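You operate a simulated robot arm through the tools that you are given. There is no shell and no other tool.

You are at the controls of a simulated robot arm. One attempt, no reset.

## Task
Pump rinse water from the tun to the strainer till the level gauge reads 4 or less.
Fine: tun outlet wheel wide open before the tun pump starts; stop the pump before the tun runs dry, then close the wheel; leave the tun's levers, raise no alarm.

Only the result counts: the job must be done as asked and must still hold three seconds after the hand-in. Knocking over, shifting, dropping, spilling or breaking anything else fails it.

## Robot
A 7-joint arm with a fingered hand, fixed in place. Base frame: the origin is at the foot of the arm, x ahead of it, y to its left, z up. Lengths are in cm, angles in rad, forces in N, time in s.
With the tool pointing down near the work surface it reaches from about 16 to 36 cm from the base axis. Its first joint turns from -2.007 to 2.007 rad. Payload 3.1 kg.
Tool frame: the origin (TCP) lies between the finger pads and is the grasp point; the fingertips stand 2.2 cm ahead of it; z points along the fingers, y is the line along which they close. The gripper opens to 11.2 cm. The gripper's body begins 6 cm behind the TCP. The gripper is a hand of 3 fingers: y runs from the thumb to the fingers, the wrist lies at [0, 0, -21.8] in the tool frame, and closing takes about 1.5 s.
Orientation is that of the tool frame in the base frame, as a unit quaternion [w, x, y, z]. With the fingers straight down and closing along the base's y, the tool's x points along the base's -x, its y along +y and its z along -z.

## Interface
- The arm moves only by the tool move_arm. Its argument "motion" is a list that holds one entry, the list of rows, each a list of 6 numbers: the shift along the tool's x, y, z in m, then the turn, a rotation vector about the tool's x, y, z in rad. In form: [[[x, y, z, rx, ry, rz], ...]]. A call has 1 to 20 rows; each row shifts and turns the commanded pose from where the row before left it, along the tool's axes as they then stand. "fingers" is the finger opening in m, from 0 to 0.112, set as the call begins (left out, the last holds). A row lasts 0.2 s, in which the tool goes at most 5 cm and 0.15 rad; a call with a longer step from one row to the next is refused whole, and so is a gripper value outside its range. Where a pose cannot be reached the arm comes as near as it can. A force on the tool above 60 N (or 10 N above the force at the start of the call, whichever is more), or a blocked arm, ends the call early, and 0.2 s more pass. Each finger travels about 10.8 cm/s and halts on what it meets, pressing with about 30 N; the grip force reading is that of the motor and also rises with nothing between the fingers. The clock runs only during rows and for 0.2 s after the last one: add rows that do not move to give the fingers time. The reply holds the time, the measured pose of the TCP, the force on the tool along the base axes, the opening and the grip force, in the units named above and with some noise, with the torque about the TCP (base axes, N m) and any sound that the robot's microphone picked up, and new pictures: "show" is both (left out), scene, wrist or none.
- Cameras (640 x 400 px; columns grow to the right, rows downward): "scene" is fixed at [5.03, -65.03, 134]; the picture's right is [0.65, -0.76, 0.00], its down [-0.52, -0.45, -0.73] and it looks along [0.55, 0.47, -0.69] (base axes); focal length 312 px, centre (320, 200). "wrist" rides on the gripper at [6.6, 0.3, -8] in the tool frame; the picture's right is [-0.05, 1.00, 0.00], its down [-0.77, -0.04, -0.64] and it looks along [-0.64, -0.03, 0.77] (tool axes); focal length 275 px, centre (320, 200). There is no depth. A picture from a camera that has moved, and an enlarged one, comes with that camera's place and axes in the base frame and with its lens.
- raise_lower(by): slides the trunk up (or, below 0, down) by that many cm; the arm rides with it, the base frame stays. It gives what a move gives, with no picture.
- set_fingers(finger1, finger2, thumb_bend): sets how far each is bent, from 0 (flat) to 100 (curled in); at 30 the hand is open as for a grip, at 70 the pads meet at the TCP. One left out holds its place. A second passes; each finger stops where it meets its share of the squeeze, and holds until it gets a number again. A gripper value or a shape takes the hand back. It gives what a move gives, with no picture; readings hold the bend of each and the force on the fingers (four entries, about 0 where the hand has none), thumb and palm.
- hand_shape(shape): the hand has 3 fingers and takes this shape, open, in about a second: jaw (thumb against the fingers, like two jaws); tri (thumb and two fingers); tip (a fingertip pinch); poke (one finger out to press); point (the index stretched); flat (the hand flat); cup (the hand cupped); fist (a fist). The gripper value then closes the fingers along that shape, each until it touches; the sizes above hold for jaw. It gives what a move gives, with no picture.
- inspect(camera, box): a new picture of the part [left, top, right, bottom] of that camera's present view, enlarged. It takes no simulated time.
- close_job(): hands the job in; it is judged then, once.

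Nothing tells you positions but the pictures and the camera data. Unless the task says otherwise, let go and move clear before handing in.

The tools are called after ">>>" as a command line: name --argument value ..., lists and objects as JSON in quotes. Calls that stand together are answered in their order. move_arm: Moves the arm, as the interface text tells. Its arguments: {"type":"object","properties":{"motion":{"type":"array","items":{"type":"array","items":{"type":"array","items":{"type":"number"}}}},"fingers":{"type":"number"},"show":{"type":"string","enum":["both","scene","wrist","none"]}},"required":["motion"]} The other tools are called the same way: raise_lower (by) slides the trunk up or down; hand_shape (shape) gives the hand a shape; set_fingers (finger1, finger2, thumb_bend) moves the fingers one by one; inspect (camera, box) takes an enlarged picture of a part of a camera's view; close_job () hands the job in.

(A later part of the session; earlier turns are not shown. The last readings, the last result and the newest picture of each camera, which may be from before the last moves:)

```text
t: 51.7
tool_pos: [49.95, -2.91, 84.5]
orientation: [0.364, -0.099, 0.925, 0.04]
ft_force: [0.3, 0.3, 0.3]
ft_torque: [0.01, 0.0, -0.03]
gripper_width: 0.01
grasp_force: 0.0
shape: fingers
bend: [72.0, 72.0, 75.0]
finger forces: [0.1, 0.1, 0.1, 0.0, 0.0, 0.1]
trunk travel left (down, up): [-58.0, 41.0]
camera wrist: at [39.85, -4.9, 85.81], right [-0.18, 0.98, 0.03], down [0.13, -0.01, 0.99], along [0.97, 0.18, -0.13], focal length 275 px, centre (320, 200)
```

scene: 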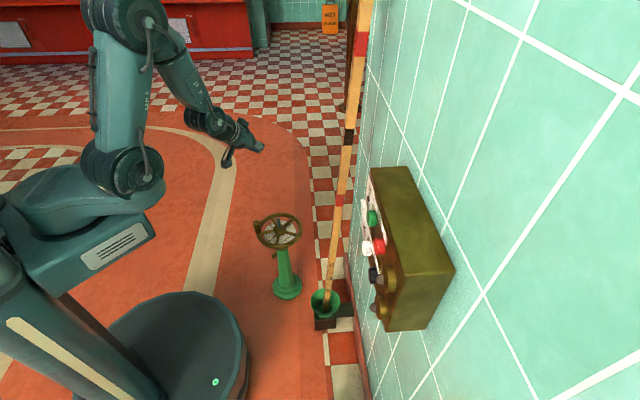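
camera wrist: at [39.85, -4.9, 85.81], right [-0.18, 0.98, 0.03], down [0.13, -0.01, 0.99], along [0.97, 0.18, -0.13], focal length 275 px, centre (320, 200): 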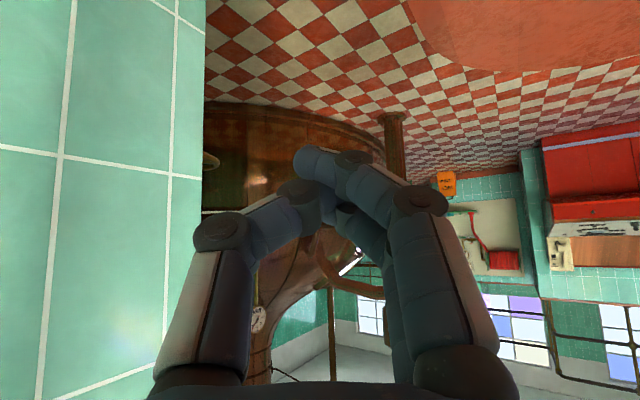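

I'll open the fingers to clear the view and shift left so I can see past the wall corner.

>>> hand_shape --shape "jaw"

>>> move_arm --motion '[[[0, 0.045, 0, 0, 0, 0], [0, 0.045, 0, 0, 0, 0], [0, 0.045, 0, 0, 0, 0], [0, 0.045, 0, 0, 0, 0], [0, 0.045, 0, 0, 0, 0], [0, 0, 0, 0.068, 0, 0.073], [0, 0, 0, 0.068, 0, 0.073], [0, 0, 0, 0.068, 0, 0.073], [0, 0, 0, 0.068, 0, 0.073], [0, 0, 0, 0, 0, 0]]]' --fingers 0.112 --show "wrist"

>>> inspect --camera "wrist" --box '[200, 90, 420, 240]'

>>> inspect --camera "wrist" --box '[200, 220, 420, 370]'

```text
t: 52.6
tool_pos: [50.01, -3.13, 84.51]
orientation: [0.365, -0.099, 0.925, 0.04]
ft_force: [1.0, -0.6, -0.5]
ft_torque: [0.02, 0.01, 0.01]
gripper_width: 11.16
grasp_force: 0.1
shape: jaw
bend: [30.0, 30.0, 30.0]
finger forces: [0.0, 0.1, 0.0, 0.0, 0.1, 0.1]
trunk travel left (down, up): [-58.0, 41.0]
```

```text
t: 54.8
tool_pos: [45.16, 19.08, 84.29]
orientation: [0.365, 0.089, 0.926, -0.034]
ft_force: [0.1, -0.1, -0.7]
ft_torque: [-0.03, 0.02, 0.0]
gripper_width: 11.21
grasp_force: 0.1
shape: jaw
bend: [30.0, 30.0, 30.0]
finger forces: [0.0, 0.1, 0.1, 0.0, 0.0, 0.0]
trunk travel left (down, up): [-58.0, 41.0]
camera wrist: at [35.12, 21.2, 85.65], right [0.22, 0.97, 0.03], down [0.12, -0.06, 0.99], along [0.97, -0.21, -0.13], focal length 275 px, centre (320, 200)
```

wrist: 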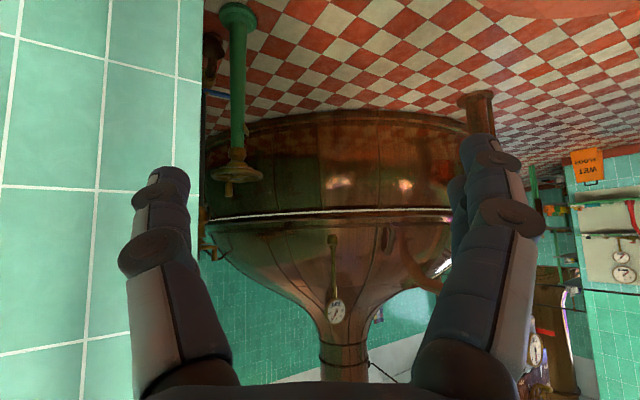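

```text
2.67 times, centred on (310, 165) of wrist
camera zoom: at [35.12, 21.2, 85.65], right [0.22, 0.97, 0.03], down [0.12, -0.06, 0.99], along [0.97, -0.21, -0.13], focal length 734 px, centre (347, 293)
```

zoom: 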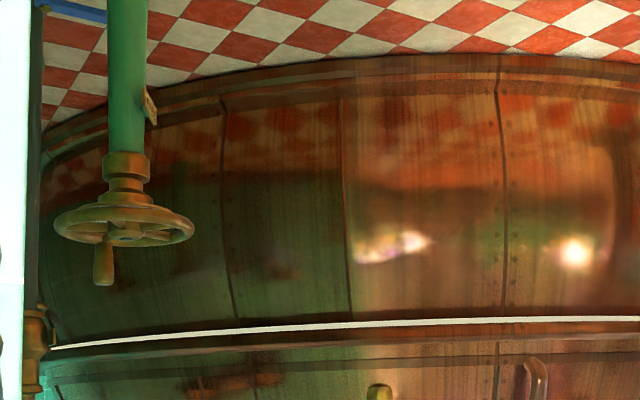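

```text
2.67 times, centred on (310, 295) of wrist
camera zoom: at [35.12, 21.2, 85.65], right [0.22, 0.97, 0.03], down [0.12, -0.06, 0.99], along [0.97, -0.21, -0.13], focal length 734 px, centre (347, -53)
```

zoom: 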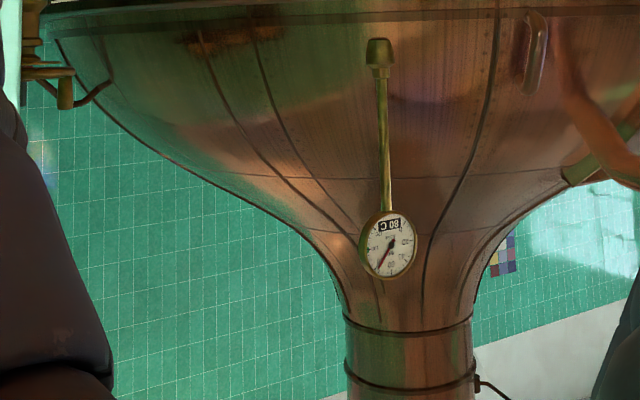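

This is a big copper kettle with a thermometer and a second, out-of-reach wheel. I'll look closer at the dials on the right and the things near the wall corner on the left.

>>> inspect --camera "wrist" --box '[500, 270, 600, 400]'

>>> inspect --camera "wrist" --box '[550, 160, 640, 290]'

>>> inspect --camera "wrist" --box '[185, 190, 245, 280]'

>>> inspect --camera "wrist" --box '[190, 0, 290, 110]'

```text
3.08 times, centred on (550, 335) of wrist
camera zoom: at [35.12, 21.2, 85.65], right [0.22, 0.97, 0.03], down [0.12, -0.06, 0.99], along [0.97, -0.21, -0.13], focal length 847 px, centre (-388, -215)
```

zoom: 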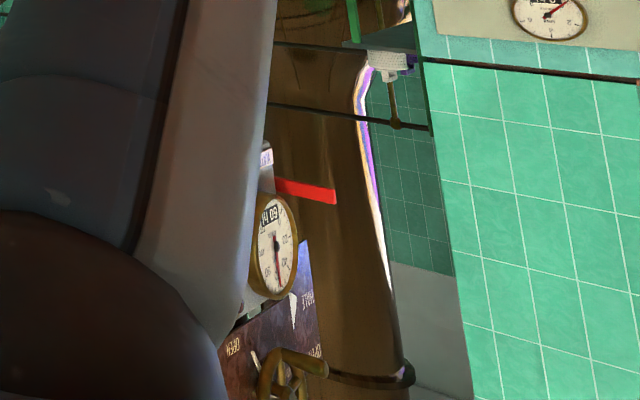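

```text
3.08 times, centred on (595, 225) of wrist
camera zoom: at [35.12, 21.2, 85.65], right [0.22, 0.97, 0.03], down [0.12, -0.06, 0.99], along [0.97, -0.21, -0.13], focal length 847 px, centre (-526, 123)
```

zoom: 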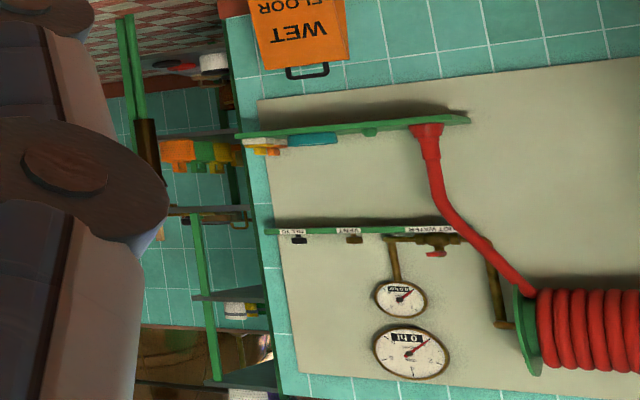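

```text
4.44 times, centred on (215, 235) of wrist
camera zoom: at [35.12, 21.2, 85.65], right [0.22, 0.97, 0.03], down [0.12, -0.06, 0.99], along [0.97, -0.21, -0.13], focal length 1224 px, centre (787, 44)
```

zoom: 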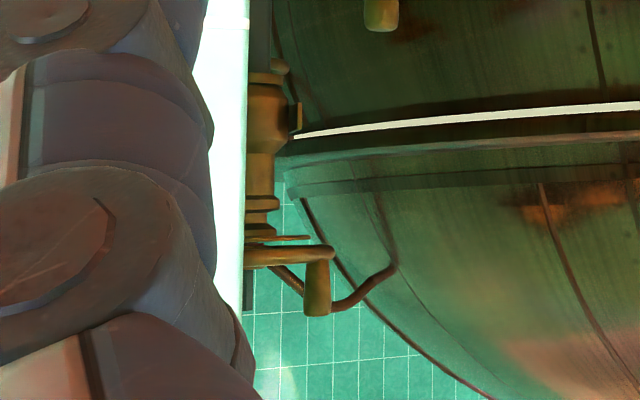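

```text
3.64 times, centred on (240, 55) of wrist
camera zoom: at [35.12, 21.2, 85.65], right [0.22, 0.97, 0.03], down [0.12, -0.06, 0.99], along [0.97, -0.21, -0.13], focal length 1001 px, centre (611, 727)
```

zoom: 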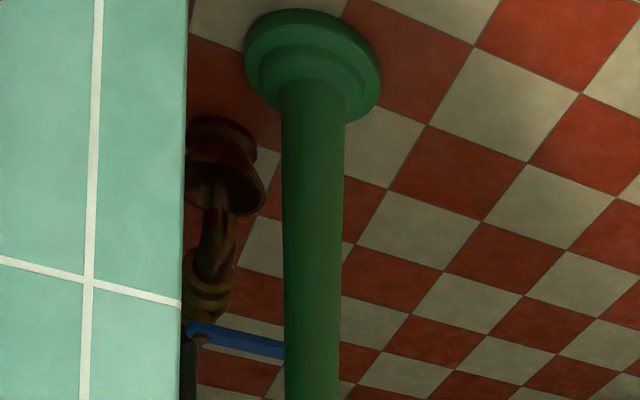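

There are several dials (one marked "hl", hectolitres). I'll turn further left and zoom in on each.

>>> move_arm --motion '[[[0, 0, 0, -0.1, 0, -0.107], [0, 0, 0, -0.1, 0, -0.107], [0, 0, 0, -0.1, 0, -0.107], [0, 0, 0, 0, 0, 0]]]' --show "wrist"

>>> inspect --camera "wrist" --box '[380, 260, 460, 380]'

>>> inspect --camera "wrist" --box '[440, 200, 540, 280]'

```text
t: 55.8
tool_pos: [45.13, 19.17, 84.39]
orientation: [0.364, -0.118, 0.923, 0.047]
ft_force: [0.5, -0.4, 0.3]
ft_torque: [0.02, 0.0, 0.02]
gripper_width: 11.2
grasp_force: 0.0
shape: jaw
bend: [30.0, 30.0, 30.0]
finger forces: [0.1, 0.0, 0.0, 0.0, 0.0, 0.0]
trunk travel left (down, up): [-58.0, 41.0]
camera wrist: at [35.09, 16.72, 85.57], right [-0.22, 0.98, 0.03], down [0.14, 0.0, 0.99], along [0.97, 0.22, -0.13], focal length 275 px, centre (320, 200)
```

wrist: 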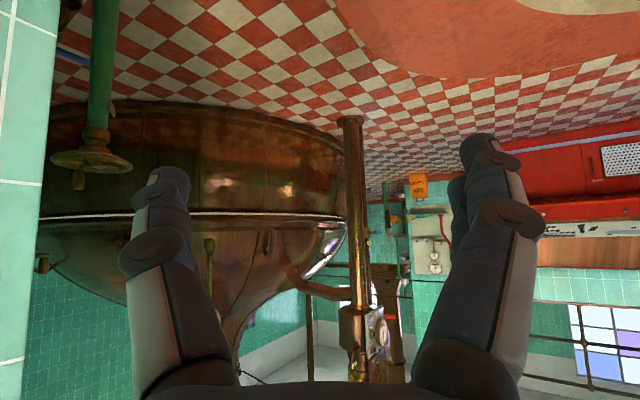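

```text
3.33 times, centred on (420, 320) of wrist
camera zoom: at [35.09, 16.72, 85.57], right [-0.22, 0.98, 0.03], down [0.14, 0.0, 0.99], along [0.97, 0.22, -0.13], focal length 918 px, centre (-13, -200)
```

zoom: 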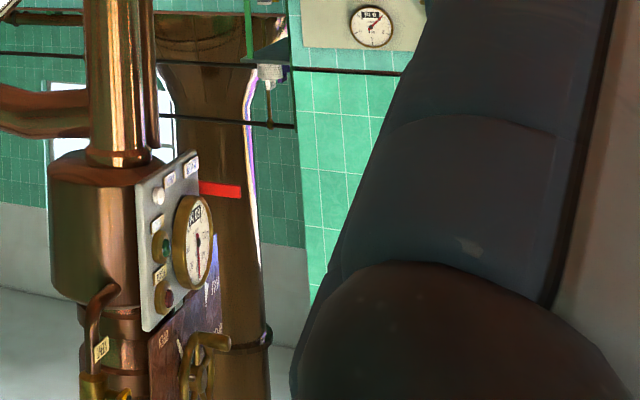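

```text
5.00 times, centred on (490, 240) of wrist
camera zoom: at [35.09, 16.72, 85.57], right [-0.22, 0.98, 0.03], down [0.14, 0.0, 0.99], along [0.97, 0.22, -0.13], focal length 1376 px, centre (-530, 0)
```

zoom: 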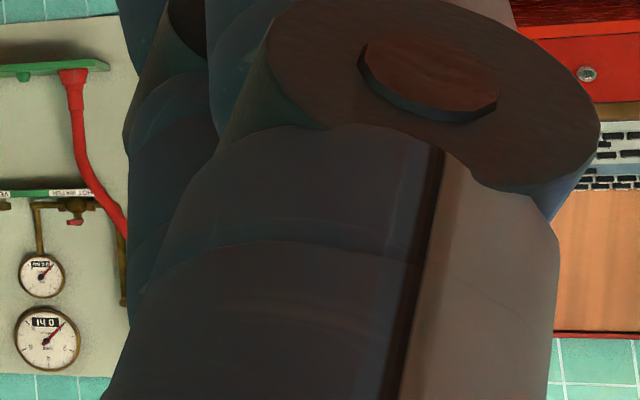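

I'll sweep further left to see the rest of the room and get a face-on view of the standpipe dial.

>>> move_arm --motion '[[[0.0061, 0.046, -0.0057, -0.0646, 0, -0.0694], [0.0061, 0.046, -0.0057, -0.0646, 0, -0.0694], [0.0061, 0.046, -0.0057, -0.0646, 0, -0.0694], [0.0061, 0.046, -0.0057, -0.0646, 0, -0.0694], [0.0061, 0.046, -0.0057, -0.0646, 0, -0.0694], [0, 0, 0, 0, 0, 0]]]' --show "wrist"

>>> inspect --camera "wrist" --box '[180, 240, 300, 390]'

>>> move_arm --motion '[[[0.0061, 0.046, -0.0057, -0.0646, 0, -0.0694], [0.0061, 0.046, -0.0057, -0.0646, 0, -0.0694], [0.0061, 0.046, -0.0057, -0.0646, 0, -0.0694], [0.0061, 0.046, -0.0057, -0.0646, 0, -0.0694], [0.0061, 0.046, -0.0057, -0.0646, 0, -0.0694], [0.0061, 0.046, -0.0057, -0.0646, 0, -0.0694], [0, 0, 0, 0, 0, 0]]]' --show "wrist"

```text
t: 57.2
tool_pos: [31.92, 38.34, 84.24]
orientation: [0.342, -0.331, 0.87, 0.131]
ft_force: [-0.3, 0.0, 0.1]
ft_torque: [-0.02, -0.01, 0.02]
gripper_width: 11.22
grasp_force: 0.1
shape: jaw
bend: [30.0, 30.0, 30.0]
finger forces: [0.0, 0.0, 0.0, 0.0, 0.0, 0.0]
trunk travel left (down, up): [-58.0, 41.0]
camera wrist: at [23.98, 31.57, 85.56], right [-0.64, 0.77, 0.03], down [0.12, 0.06, 0.99], along [0.76, 0.64, -0.13], focal length 275 px, centre (320, 200)
```

wrist: 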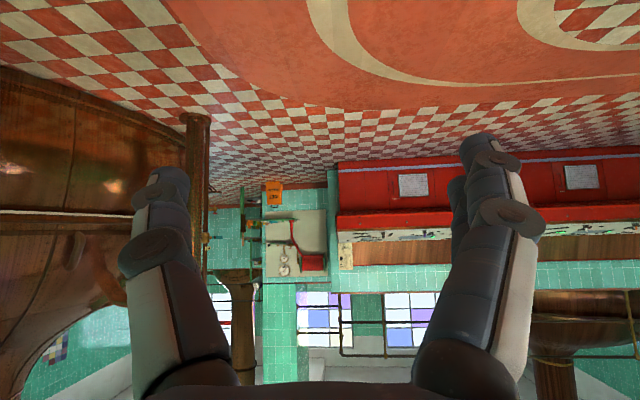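

```text
2.67 times, centred on (240, 315) of wrist
camera zoom: at [23.98, 31.57, 85.56], right [-0.64, 0.77, 0.03], down [0.12, 0.06, 0.99], along [0.76, 0.64, -0.13], focal length 734 px, centre (533, -107)
```

zoom: 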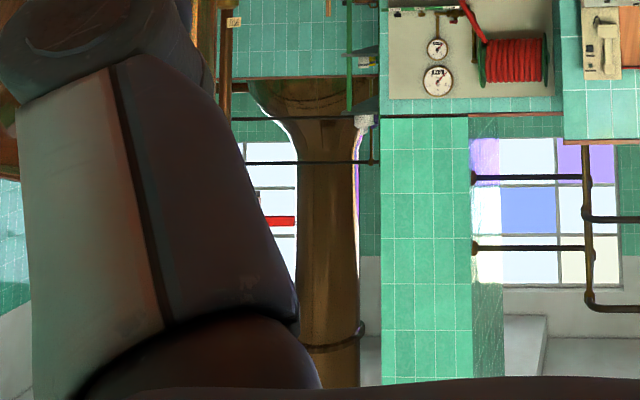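

```text
t: 58.8
tool_pos: [6.46, 49.25, 84.08]
orientation: [0.292, -0.561, 0.742, 0.221]
ft_force: [0.4, 0.2, 0.2]
ft_torque: [0.0, -0.04, -0.06]
gripper_width: 11.2
grasp_force: 0.1
shape: jaw
bend: [30.0, 30.0, 30.0]
finger forces: [0.0, 0.0, 0.0, 0.0, 0.1, 0.0]
trunk travel left (down, up): [-58.0, 41.0]
camera wrist: at [3.42, 39.32, 85.43], right [-0.95, 0.3, 0.03], down [0.07, 0.11, 0.99], along [0.3, 0.95, -0.13], focal length 275 px, centre (320, 200)
```

wrist: 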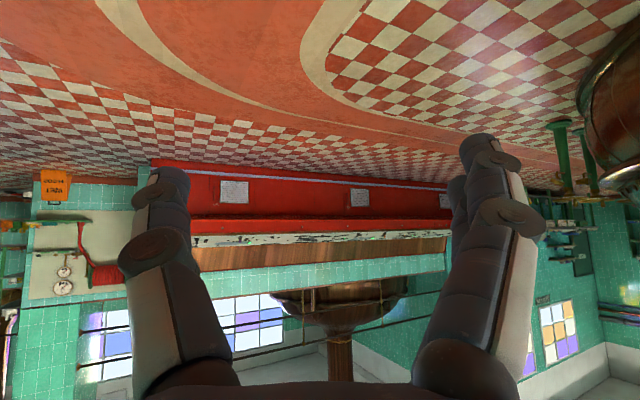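

I see another copper vessel farther behind. I'll keep yawing to see toward the back of the room.

>>> move_arm --motion '[[[0, 0, 0, -0.1, 0, -0.107], [0, 0, 0, -0.1, 0, -0.107], [0, 0, 0, -0.1, 0, -0.107], [0, 0, 0, -0.1, 0, -0.107], [0, 0, 0, 0, 0, 0]]]' --show "wrist"

>>> move_arm --motion '[[[0, 0, 0, -0.1, 0, -0.107], [0, 0, 0, -0.1, 0, -0.107], [0, 0, 0, -0.1, 0, -0.107], [0, 0, 0, -0.1, 0, -0.107], [0, 0, 0, -0.1, 0, -0.107], [0, 0, 0, 0, 0, 0]]]'

```text
t: 60.0
tool_pos: [6.48, 49.35, 84.37]
orientation: [-0.216, 0.752, -0.549, -0.296]
ft_force: [0.7, 0.2, -0.7]
ft_torque: [0.04, 0.01, -0.03]
gripper_width: 11.18
grasp_force: 0.0
shape: jaw
bend: [30.0, 30.0, 30.0]
finger forces: [0.0, 0.0, 0.0, 0.0, 0.0, 0.0]
trunk travel left (down, up): [-58.0, 41.0]
camera wrist: at [9.45, 39.25, 85.62], right [-0.96, -0.27, 0.03], down [-0.01, 0.13, 0.99], along [-0.28, 0.95, -0.13], focal length 275 px, centre (320, 200)
```

wrist: 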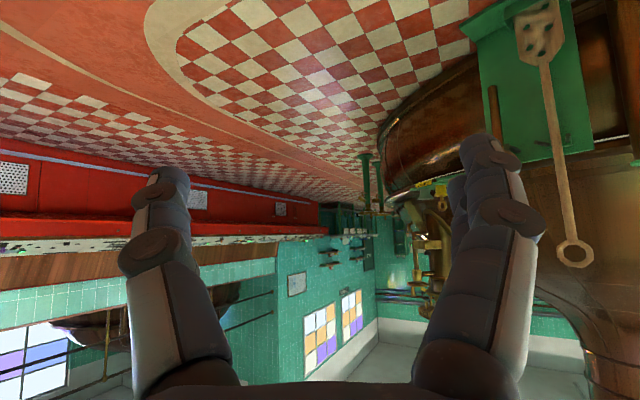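

```text
t: 61.4
tool_pos: [6.58, 49.3, 84.28]
orientation: [-0.095, 0.898, -0.242, -0.354]
ft_force: [-0.2, 0.9, 0.5]
ft_torque: [-0.02, 0.03, 0.01]
gripper_width: 11.2
grasp_force: 0.0
shape: jaw
bend: [30.0, 30.0, 30.0]
finger forces: [0.0, 0.0, 0.1, 0.0, 0.0, 0.1]
trunk travel left (down, up): [-58.0, 41.0]
camera wrist: at [15.38, 43.73, 85.63], right [-0.53, -0.85, 0.03], down [-0.09, 0.1, 0.99], along [-0.84, 0.52, -0.13], focal length 275 px, centre (320, 200)
```

scene: 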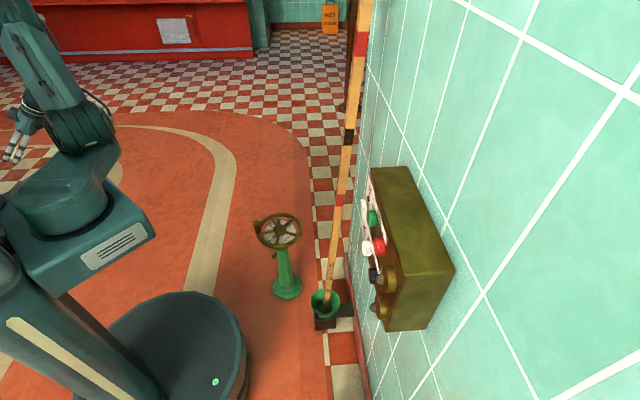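
wrist: 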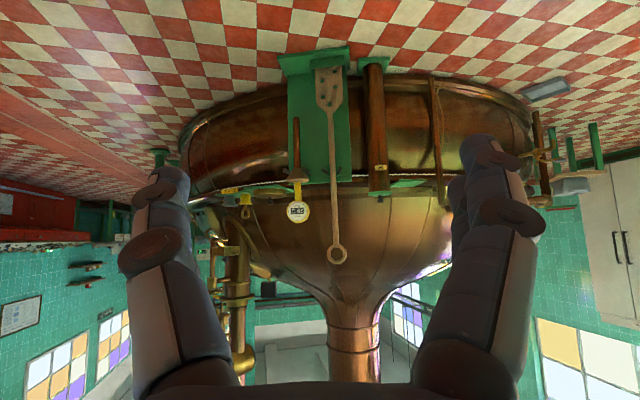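

Behind the robot is another copper vessel with a dial and fittings. Zooming in.

>>> inspect --camera "wrist" --box '[270, 160, 330, 240]'

>>> inspect --camera "wrist" --box '[340, 50, 480, 210]'

>>> inspect --camera "wrist" --box '[180, 180, 290, 340]'

>>> inspect --camera "wrist" --box '[500, 70, 640, 240]'

>>> inspect --camera "wrist" --box '[50, 140, 220, 320]'

```text
5.00 times, centred on (300, 200) of wrist
camera zoom: at [15.38, 43.73, 85.63], right [-0.53, -0.85, 0.03], down [-0.09, 0.1, 0.99], along [-0.84, 0.52, -0.13], focal length 1376 px, centre (420, 200)
```

zoom: 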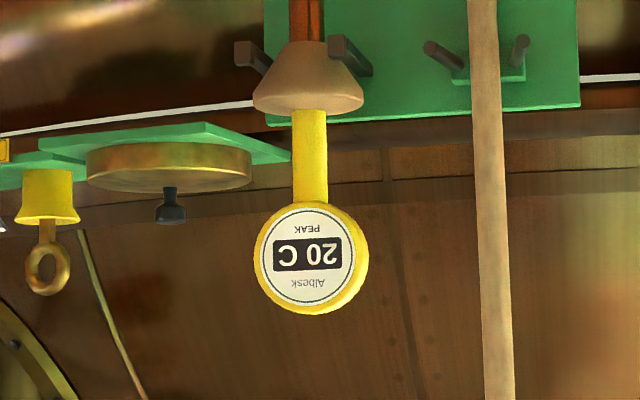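

```text
2.50 times, centred on (410, 130) of wrist
camera zoom: at [15.38, 43.73, 85.63], right [-0.53, -0.85, 0.03], down [-0.09, 0.1, 0.99], along [-0.84, 0.52, -0.13], focal length 688 px, centre (95, 375)
```

zoom: 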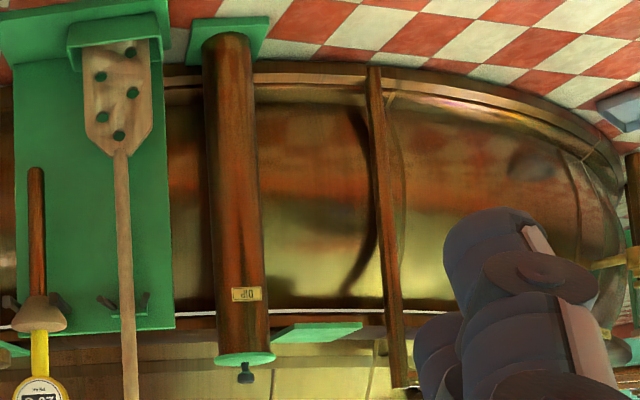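

```text
2.50 times, centred on (235, 260) of wrist
camera zoom: at [15.38, 43.73, 85.63], right [-0.53, -0.85, 0.03], down [-0.09, 0.1, 0.99], along [-0.84, 0.52, -0.13], focal length 688 px, centre (532, 50)
```

zoom: 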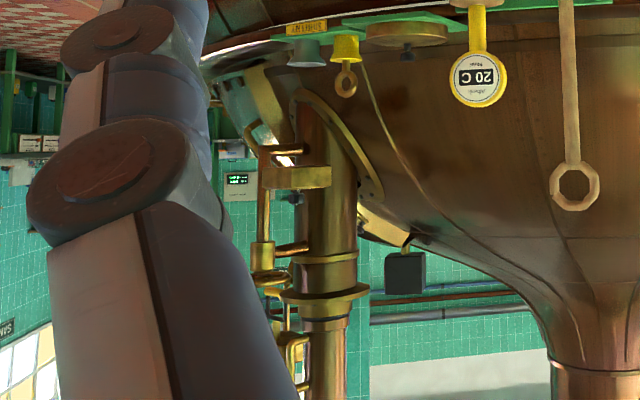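

```text
2.35 times, centred on (570, 155) of wrist
camera zoom: at [15.38, 43.73, 85.63], right [-0.53, -0.85, 0.03], down [-0.09, 0.1, 0.99], along [-0.84, 0.52, -0.13], focal length 648 px, centre (-268, 306)
```

zoom: 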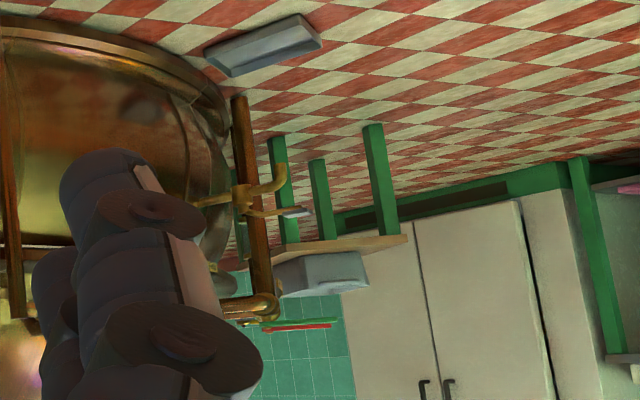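

```text
2.22 times, centred on (135, 230) of wrist
camera zoom: at [15.38, 43.73, 85.63], right [-0.53, -0.85, 0.03], down [-0.09, 0.1, 0.99], along [-0.84, 0.52, -0.13], focal length 612 px, centre (731, 133)
```

zoom: 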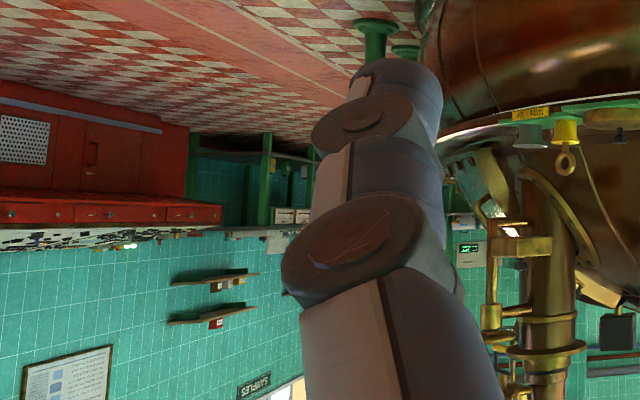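

Nothing there is clearly a level gauge. I'll swing back and look around the wall corner from the left side, where the nearest copper tun's side and levers should be.

>>> move_arm --motion '[[[0, 0, 0, 0.1, 0, 0.107], [0, 0, 0, 0.1, 0, 0.107], [0, 0, 0, 0.1, 0, 0.107], [0, 0, 0, 0.1, 0, 0.107], [0, 0, 0, 0.1, 0, 0.107], [0, 0, 0, 0.1, 0, 0.107], [0, 0, 0, 0.1, 0, 0.107], [0, 0, 0, 0.1, 0, 0.107], [0, 0, 0, 0.1, 0, 0.107], [-0.0061, -0.046, 0.0057, 0.0646, 0, 0.0694], [-0.0061, -0.046, 0.0057, 0.0646, 0, 0.0694], [-0.0061, -0.046, 0.0057, 0.0646, 0, 0.0694], [-0.0061, -0.046, 0.0057, 0.0646, 0, 0.0694], [-0.0061, -0.046, 0.0057, 0.0646, 0, 0.0694], [0, 0, 0, 0.1, 0, 0.107], [0, 0, 0, 0.1, 0, 0.107], [0, 0, 0, 0.1, 0, 0.107], [0, 0, 0, 0.1, 0, 0.107], [0, 0, 0, 0, 0, 0]]]' --show "wrist"

>>> move_arm --motion '[[[0, 0, 0, 0.1, 0, 0.107], [0, 0, 0, 0.1, 0, 0.107], [0, 0, 0, 0.1, 0, 0.107], [0, 0, 0, 0.1, 0, 0.107], [0, 0, 0, 0.1, 0, 0.107], [0, 0, 0, 0, 0, 0]]]'

```text
t: 65.4
tool_pos: [28.87, 42.85, 84.29]
orientation: [0.365, -0.109, 0.924, 0.043]
ft_force: [0.2, 0.1, 0.0]
ft_torque: [0.03, 0.01, 0.0]
gripper_width: 11.21
grasp_force: 0.0
shape: jaw
bend: [30.0, 30.0, 30.0]
finger forces: [0.0, 0.0, 0.0, 0.1, 0.1, 0.0]
trunk travel left (down, up): [-58.0, 41.0]
camera wrist: at [18.78, 40.62, 85.6], right [-0.2, 0.98, 0.03], down [0.13, -0.01, 0.99], along [0.97, 0.2, -0.13], focal length 275 px, centre (320, 200)
```

wrist: 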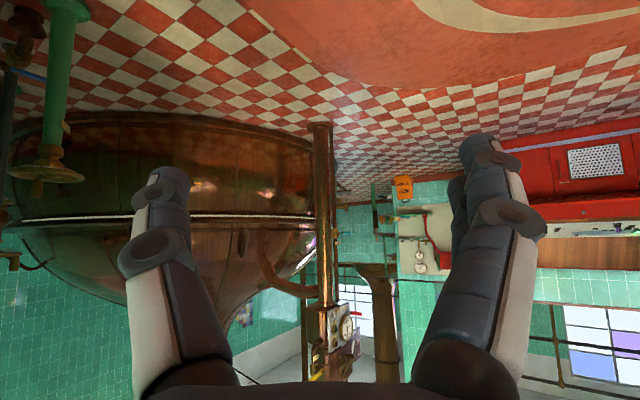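

```text
t: 66.8
tool_pos: [28.74, 42.84, 84.38]
orientation: [0.355, 0.229, 0.902, -0.09]
ft_force: [0.2, -0.3, 0.5]
ft_torque: [-0.02, -0.01, 0.01]
gripper_width: 11.19
grasp_force: 0.1
shape: jaw
bend: [30.0, 30.0, 30.0]
finger forces: [0.0, 0.1, 0.0, 0.1, 0.0, 0.0]
trunk travel left (down, up): [-58.0, 41.0]
camera wrist: at [19.83, 47.92, 85.65], right [0.51, 0.86, 0.03], down [0.1, -0.09, 0.99], along [0.86, -0.5, -0.13], focal length 275 px, centre (320, 200)
```

scene: 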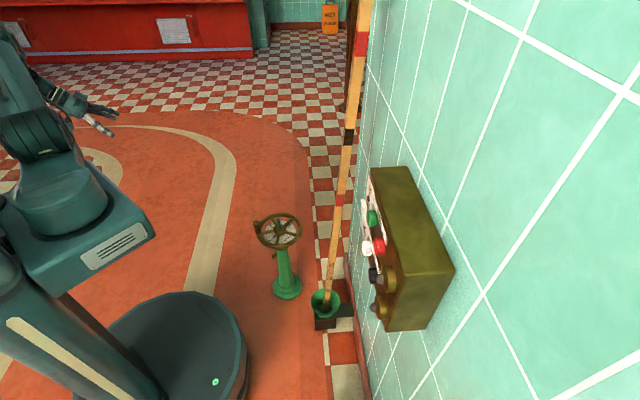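
wrist: 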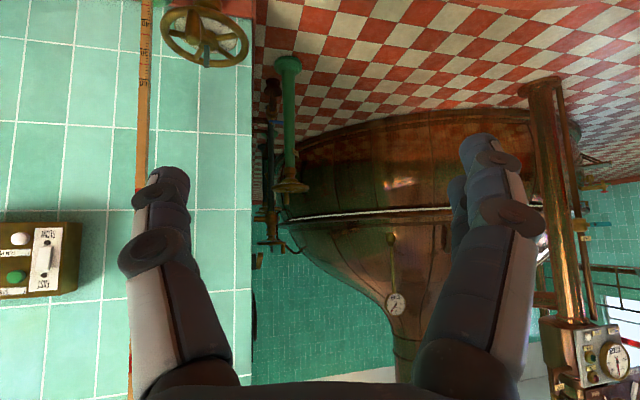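

Now I can see the standpipe dial panel and behind the corner. Zooming in on each.

>>> inspect --camera "wrist" --box '[540, 300, 640, 400]'

>>> inspect --camera "wrist" --box '[240, 70, 320, 290]'

>>> inspect --camera "wrist" --box '[560, 140, 640, 260]'

>>> inspect --camera "wrist" --box '[370, 210, 450, 340]'

>>> inspect --camera "wrist" --box '[100, 0, 260, 120]'

```text
4.00 times, centred on (590, 350) of wrist
camera zoom: at [19.83, 47.92, 85.65], right [0.51, 0.86, 0.03], down [0.1, -0.09, 0.99], along [0.86, -0.5, -0.13], focal length 1101 px, centre (-760, -400)
```

zoom: 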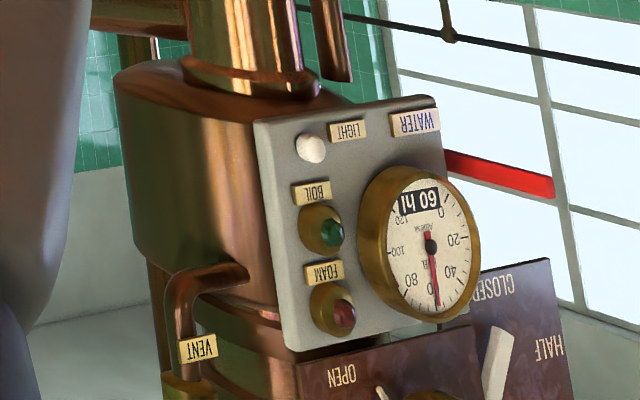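

```text
1.82 times, centred on (280, 180) of wrist
camera zoom: at [19.83, 47.92, 85.65], right [0.51, 0.86, 0.03], down [0.1, -0.09, 0.99], along [0.86, -0.5, -0.13], focal length 500 px, centre (393, 236)
```

zoom: 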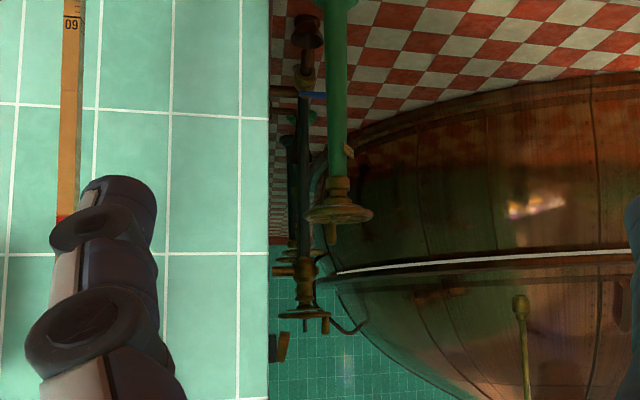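

```text
3.33 times, centred on (600, 200) of wrist
camera zoom: at [19.83, 47.92, 85.65], right [0.51, 0.86, 0.03], down [0.1, -0.09, 0.99], along [0.86, -0.5, -0.13], focal length 918 px, centre (-613, 200)
```

zoom: 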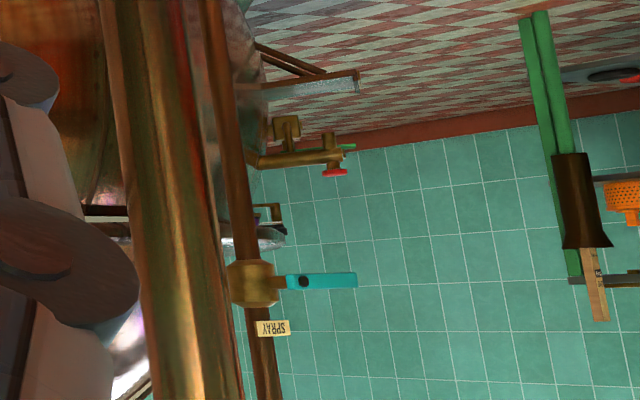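

```text
3.08 times, centred on (410, 275) of wrist
camera zoom: at [19.83, 47.92, 85.65], right [0.51, 0.86, 0.03], down [0.1, -0.09, 0.99], along [0.86, -0.5, -0.13], focal length 847 px, centre (43, -31)
```

zoom: 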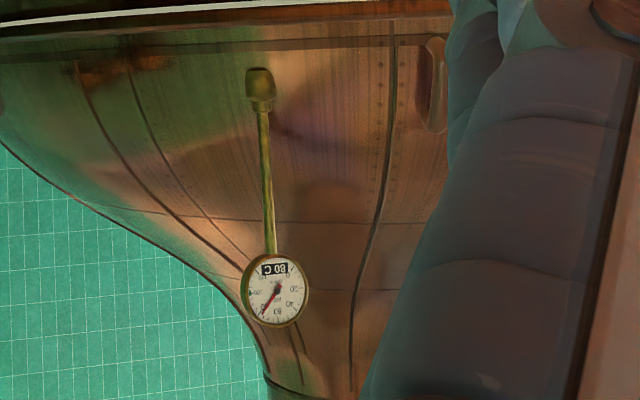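

```text
3.33 times, centred on (180, 60) of wrist
camera zoom: at [19.83, 47.92, 85.65], right [0.51, 0.86, 0.03], down [0.1, -0.09, 0.99], along [0.86, -0.5, -0.13], focal length 918 px, centre (787, 667)
```

zoom: 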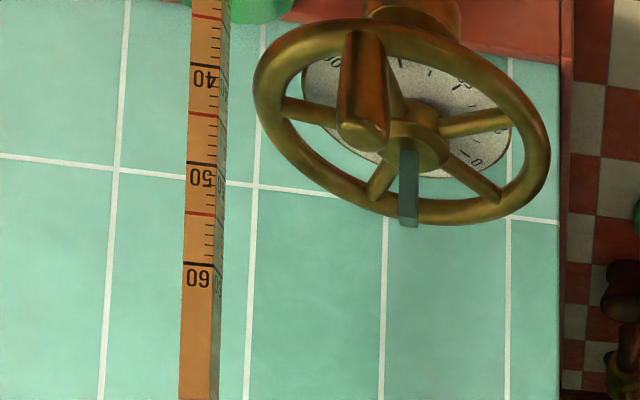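

That standpipe panel belongs to the boiling copper (60 hl), not the tun. I'll return to the vessel behind the robot and search it for a level gauge.

>>> move_arm --motion '[[[0, 0, 0, -0.1, 0, -0.107], [0, 0, 0, -0.1, 0, -0.107], [0, 0, 0, -0.1, 0, -0.107], [0, 0, 0, -0.1, 0, -0.107], [0, 0, 0, -0.1, 0, -0.107], [0, 0, 0, -0.1, 0, -0.107], [0, 0, 0, -0.1, 0, -0.107], [0, 0, 0, -0.1, 0, -0.107], [0, 0, 0, -0.1, 0, -0.107], [0.0061, 0.044, -0.0057, -0.0646, 0, -0.0694], [0.0061, 0.044, -0.0057, -0.0646, 0, -0.0694], [0.0061, 0.044, -0.0057, -0.0646, 0, -0.0694], [0.0061, 0.044, -0.0057, -0.0646, 0, -0.0694], [0.0061, 0.044, -0.0057, -0.0646, 0, -0.0694], [0, 0, 0, -0.1, 0, -0.107], [0, 0, 0, -0.1, 0, -0.107], [0, 0, 0, -0.1, 0, -0.107], [0, 0, 0, -0.1, 0, -0.107], [0, 0, 0, -0.1, 0, -0.107], [0, 0, 0, 0, 0, 0]]]' --show "wrist"

>>> move_arm --motion '[[[0, 0, 0, -0.1, 0, -0.107], [0, 0, 0, -0.1, 0, -0.107], [0, 0, 0, -0.1, 0, -0.107], [0, 0, 0, -0.1, 0, -0.107], [0, 0, 0, 0, 0, 0]]]' --show "wrist"

```text
t: 71.0
tool_pos: [8.02, 50.91, 84.38]
orientation: [-0.193, 0.79, -0.492, -0.311]
ft_force: [0.0, -0.1, 0.0]
ft_torque: [0.02, 0.01, -0.02]
gripper_width: 11.18
grasp_force: 0.1
shape: jaw
bend: [30.0, 30.0, 30.0]
finger forces: [0.0, 0.0, 0.0, 0.0, 0.0, 0.0]
trunk travel left (down, up): [-58.0, 41.0]
camera wrist: at [12.35, 41.38, 85.63], right [-0.91, -0.41, 0.03], down [-0.03, 0.13, 0.99], along [-0.41, 0.9, -0.13], focal length 275 px, centre (320, 200)
```

wrist: 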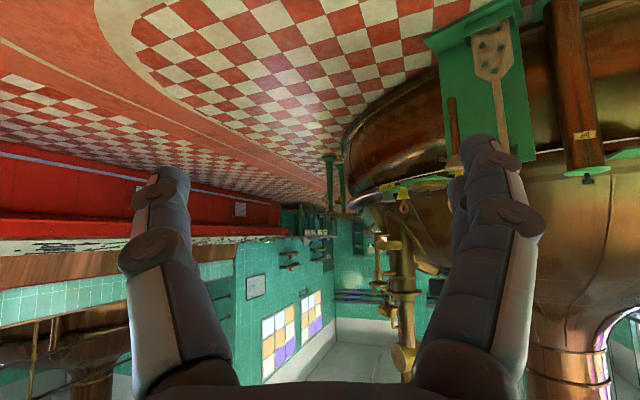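

```text
t: 72.2
tool_pos: [8.06, 50.76, 84.38]
orientation: [-0.094, 0.898, -0.242, -0.354]
ft_force: [0.6, 0.0, 1.3]
ft_torque: [0.0, -0.02, 0.02]
gripper_width: 11.2
grasp_force: 0.0
shape: jaw
bend: [30.0, 30.0, 30.0]
finger forces: [0.0, 0.1, 0.0, 0.1, 0.0, 0.0]
trunk travel left (down, up): [-58.0, 41.0]
camera wrist: at [16.87, 45.31, 85.67], right [-0.53, -0.85, 0.03], down [-0.09, 0.1, 0.99], along [-0.84, 0.52, -0.13], focal length 275 px, centre (320, 200)
```

wrist: 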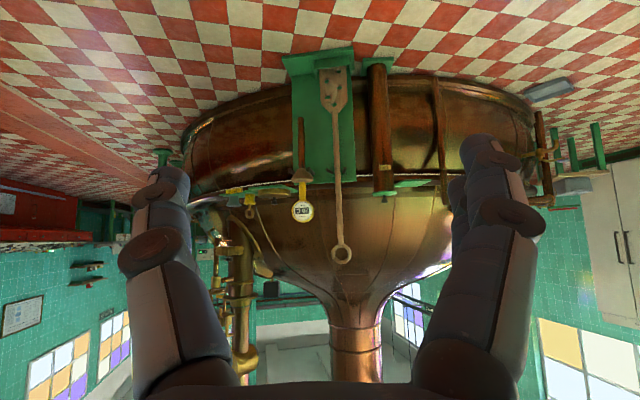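

>>> inspect --camera "wrist" --box '[400, 80, 480, 200]'

>>> inspect --camera "wrist" --box '[185, 190, 275, 290]'

>>> move_arm --motion '[[[0, 0, 0, -0.1, 0, -0.107], [0, 0, 0, -0.1, 0, -0.107], [0, 0, 0, -0.1, 0, -0.107], [0, 0, 0, -0.1, 0, -0.107], [0, 0, 0, 0, 0, 0]]]' --show "wrist"

```text
3.33 times, centred on (440, 140) of wrist
camera zoom: at [16.87, 45.31, 85.67], right [-0.53, -0.85, 0.03], down [-0.09, 0.1, 0.99], along [-0.84, 0.52, -0.13], focal length 918 px, centre (-80, 400)
```

zoom: 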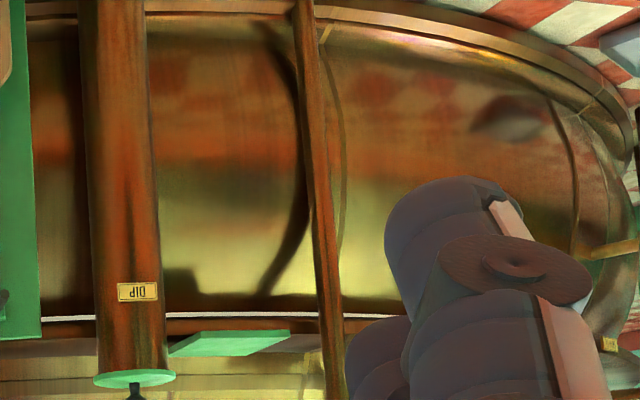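

```text
4.00 times, centred on (230, 240) of wrist
camera zoom: at [16.87, 45.31, 85.67], right [-0.53, -0.85, 0.03], down [-0.09, 0.1, 0.99], along [-0.84, 0.52, -0.13], focal length 1101 px, centre (680, 40)
```

zoom: 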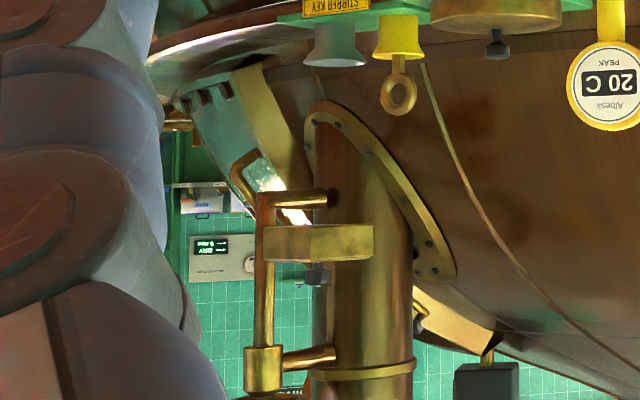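

```text
t: 73.4
tool_pos: [7.98, 50.86, 84.38]
orientation: [0.011, 0.93, 0.028, -0.366]
ft_force: [0.4, 0.0, 0.1]
ft_torque: [0.02, 0.0, -0.02]
gripper_width: 11.21
grasp_force: 0.1
shape: jaw
bend: [30.0, 30.0, 30.0]
finger forces: [0.0, 0.0, 0.0, 0.0, 0.0, 0.1]
trunk travel left (down, up): [-58.0, 41.0]
camera wrist: at [18.4, 51.05, 85.63], right [0.03, -1.0, 0.03], down [-0.13, 0.03, 0.99], along [-0.99, -0.03, -0.13], focal length 275 px, centre (320, 200)
```

wrist: 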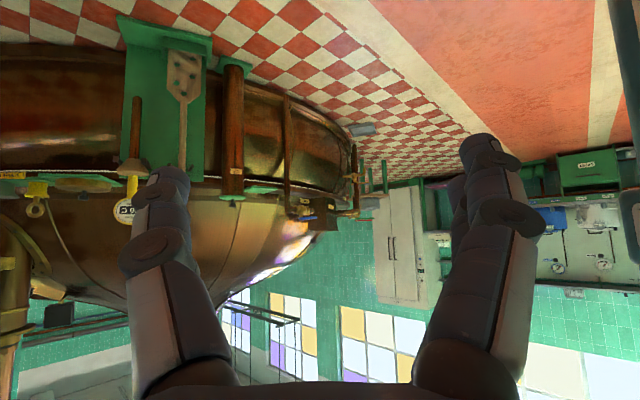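

The back vessel has a "STIRRER KEY" tag, so it's likely the tun. There are gauges on a wall board to the right; zooming and turning further.

>>> inspect --camera "wrist" --box '[530, 140, 640, 310]'

>>> inspect --camera "wrist" --box '[200, 60, 380, 260]'

>>> move_arm --motion '[[[0, 0, 0, -0.1, 0, -0.107], [0, 0, 0, -0.1, 0, -0.107], [0, 0, 0, -0.1, 0, -0.107], [0, 0, 0, -0.1, 0, -0.107], [0, 0, 0, 0, 0, 0]]]' --show "both"

```text
2.35 times, centred on (585, 225) of wrist
camera zoom: at [18.4, 51.05, 85.63], right [0.03, -1.0, 0.03], down [-0.13, 0.03, 0.99], along [-0.99, -0.03, -0.13], focal length 648 px, centre (-304, 141)
```

zoom: 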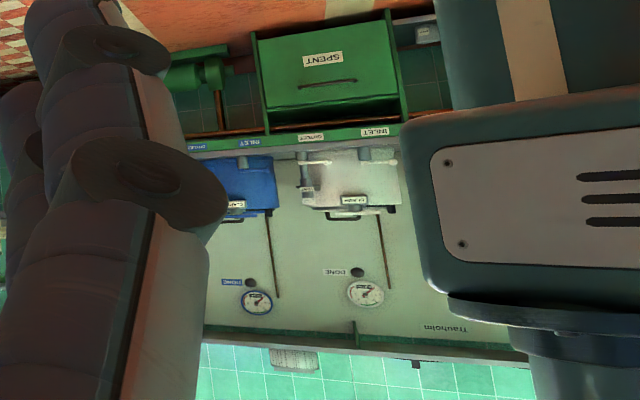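

```text
2.00 times, centred on (290, 160) of wrist
camera zoom: at [18.4, 51.05, 85.63], right [0.03, -1.0, 0.03], down [-0.13, 0.03, 0.99], along [-0.99, -0.03, -0.13], focal length 551 px, centre (380, 280)
```

zoom: 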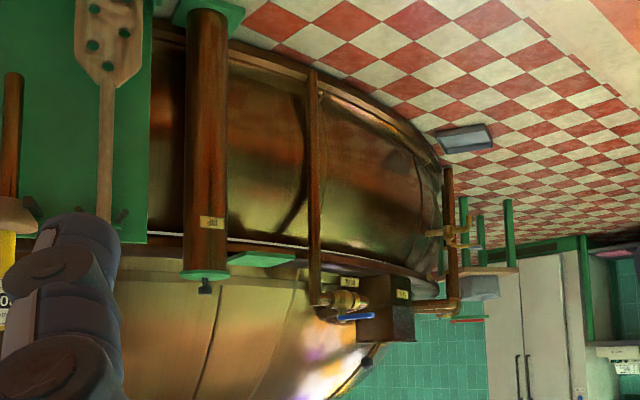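

```text
t: 74.6
tool_pos: [7.87, 50.16, 84.42]
orientation: [0.117, 0.882, 0.295, -0.348]
ft_force: [-0.5, 0.8, -0.2]
ft_torque: [-0.02, -0.01, 0.02]
gripper_width: 11.23
grasp_force: 0.2
shape: jaw
bend: [30.0, 30.0, 30.0]
finger forces: [0.0, 0.0, 0.0, 0.1, 0.1, 0.0]
out of reach, approached as far as the arm can: row 4
trunk travel left (down, up): [-58.0, 41.0]
camera wrist: at [16.35, 56.04, 85.66], right [0.57, -0.82, 0.03], down [-0.13, -0.05, 0.99], along [-0.81, -0.57, -0.13], focal length 275 px, centre (320, 200)
```

scene: 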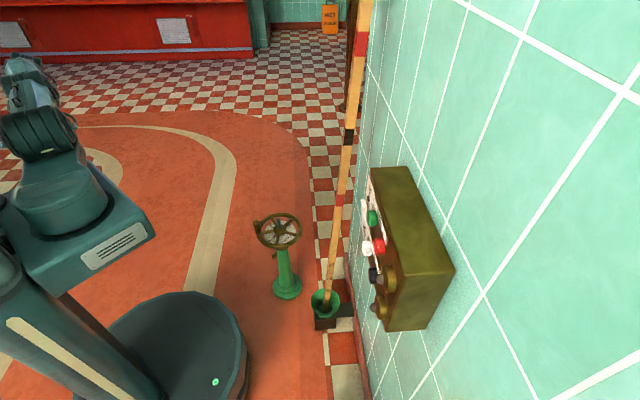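
wrist: 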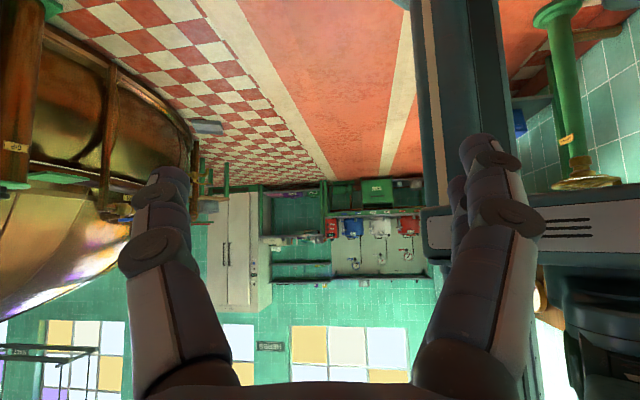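

There's another wheel pedestal on the other side of the robot's trunk. I need to read its tag and the tag of the wheel I opened.

>>> inspect --camera "wrist" --box '[520, 90, 640, 220]'

>>> inspect --camera "wrist" --box '[545, 115, 595, 155]'

>>> inspect --camera "scene" --box '[262, 240, 292, 270]'

>>> inspect --camera "wrist" --box '[320, 160, 430, 290]'

```text
3.08 times, centred on (580, 155) of wrist
camera zoom: at [16.35, 56.04, 85.66], right [0.57, -0.82, 0.03], down [-0.13, -0.05, 0.99], along [-0.81, -0.57, -0.13], focal length 847 px, centre (-480, 338)
```

zoom: 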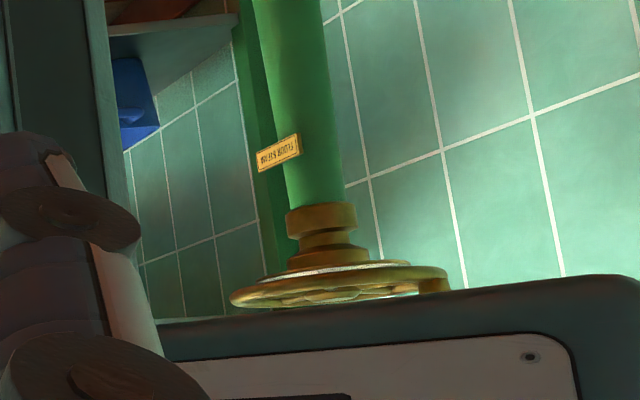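

```text
10.00 times, centred on (570, 135) of wrist
camera zoom: at [16.35, 56.04, 85.66], right [0.57, -0.82, 0.03], down [-0.13, -0.05, 0.99], along [-0.81, -0.57, -0.13], focal length 2753 px, centre (-2180, 850)
```

zoom: 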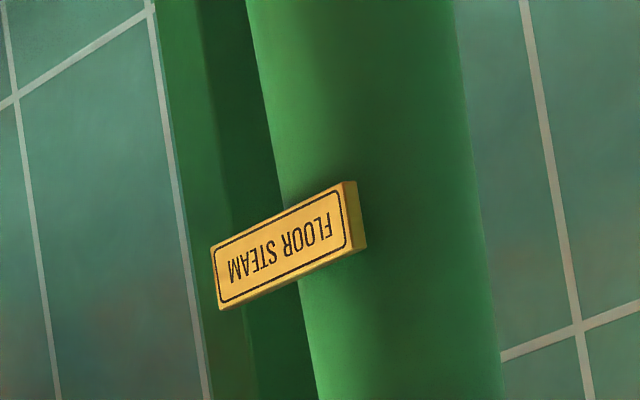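

```text
13.33 times, centred on (277, 255) of scene
camera zoom: at [5.03, -65.03, 134.0], right [0.65, -0.76, 0.0], down [-0.52, -0.45, -0.73], along [0.55, 0.47, -0.69], focal length 4153 px, centre (893, -533)
```

zoom: 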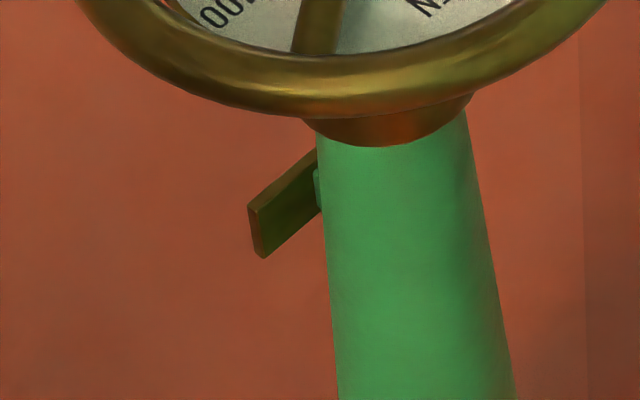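

```text
3.08 times, centred on (375, 225) of wrist
camera zoom: at [16.35, 56.04, 85.66], right [0.57, -0.82, 0.03], down [-0.13, -0.05, 0.99], along [-0.81, -0.57, -0.13], focal length 847 px, centre (151, 123)
```

zoom: 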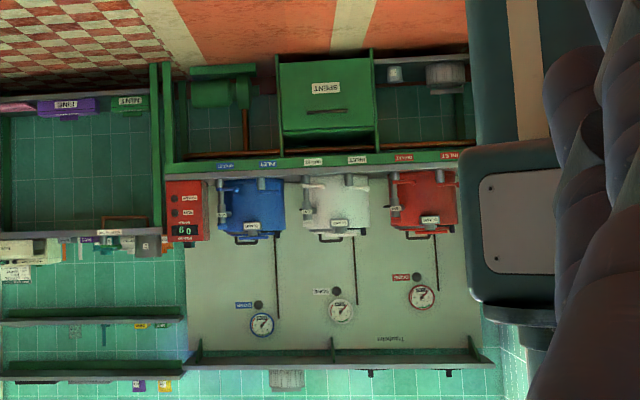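

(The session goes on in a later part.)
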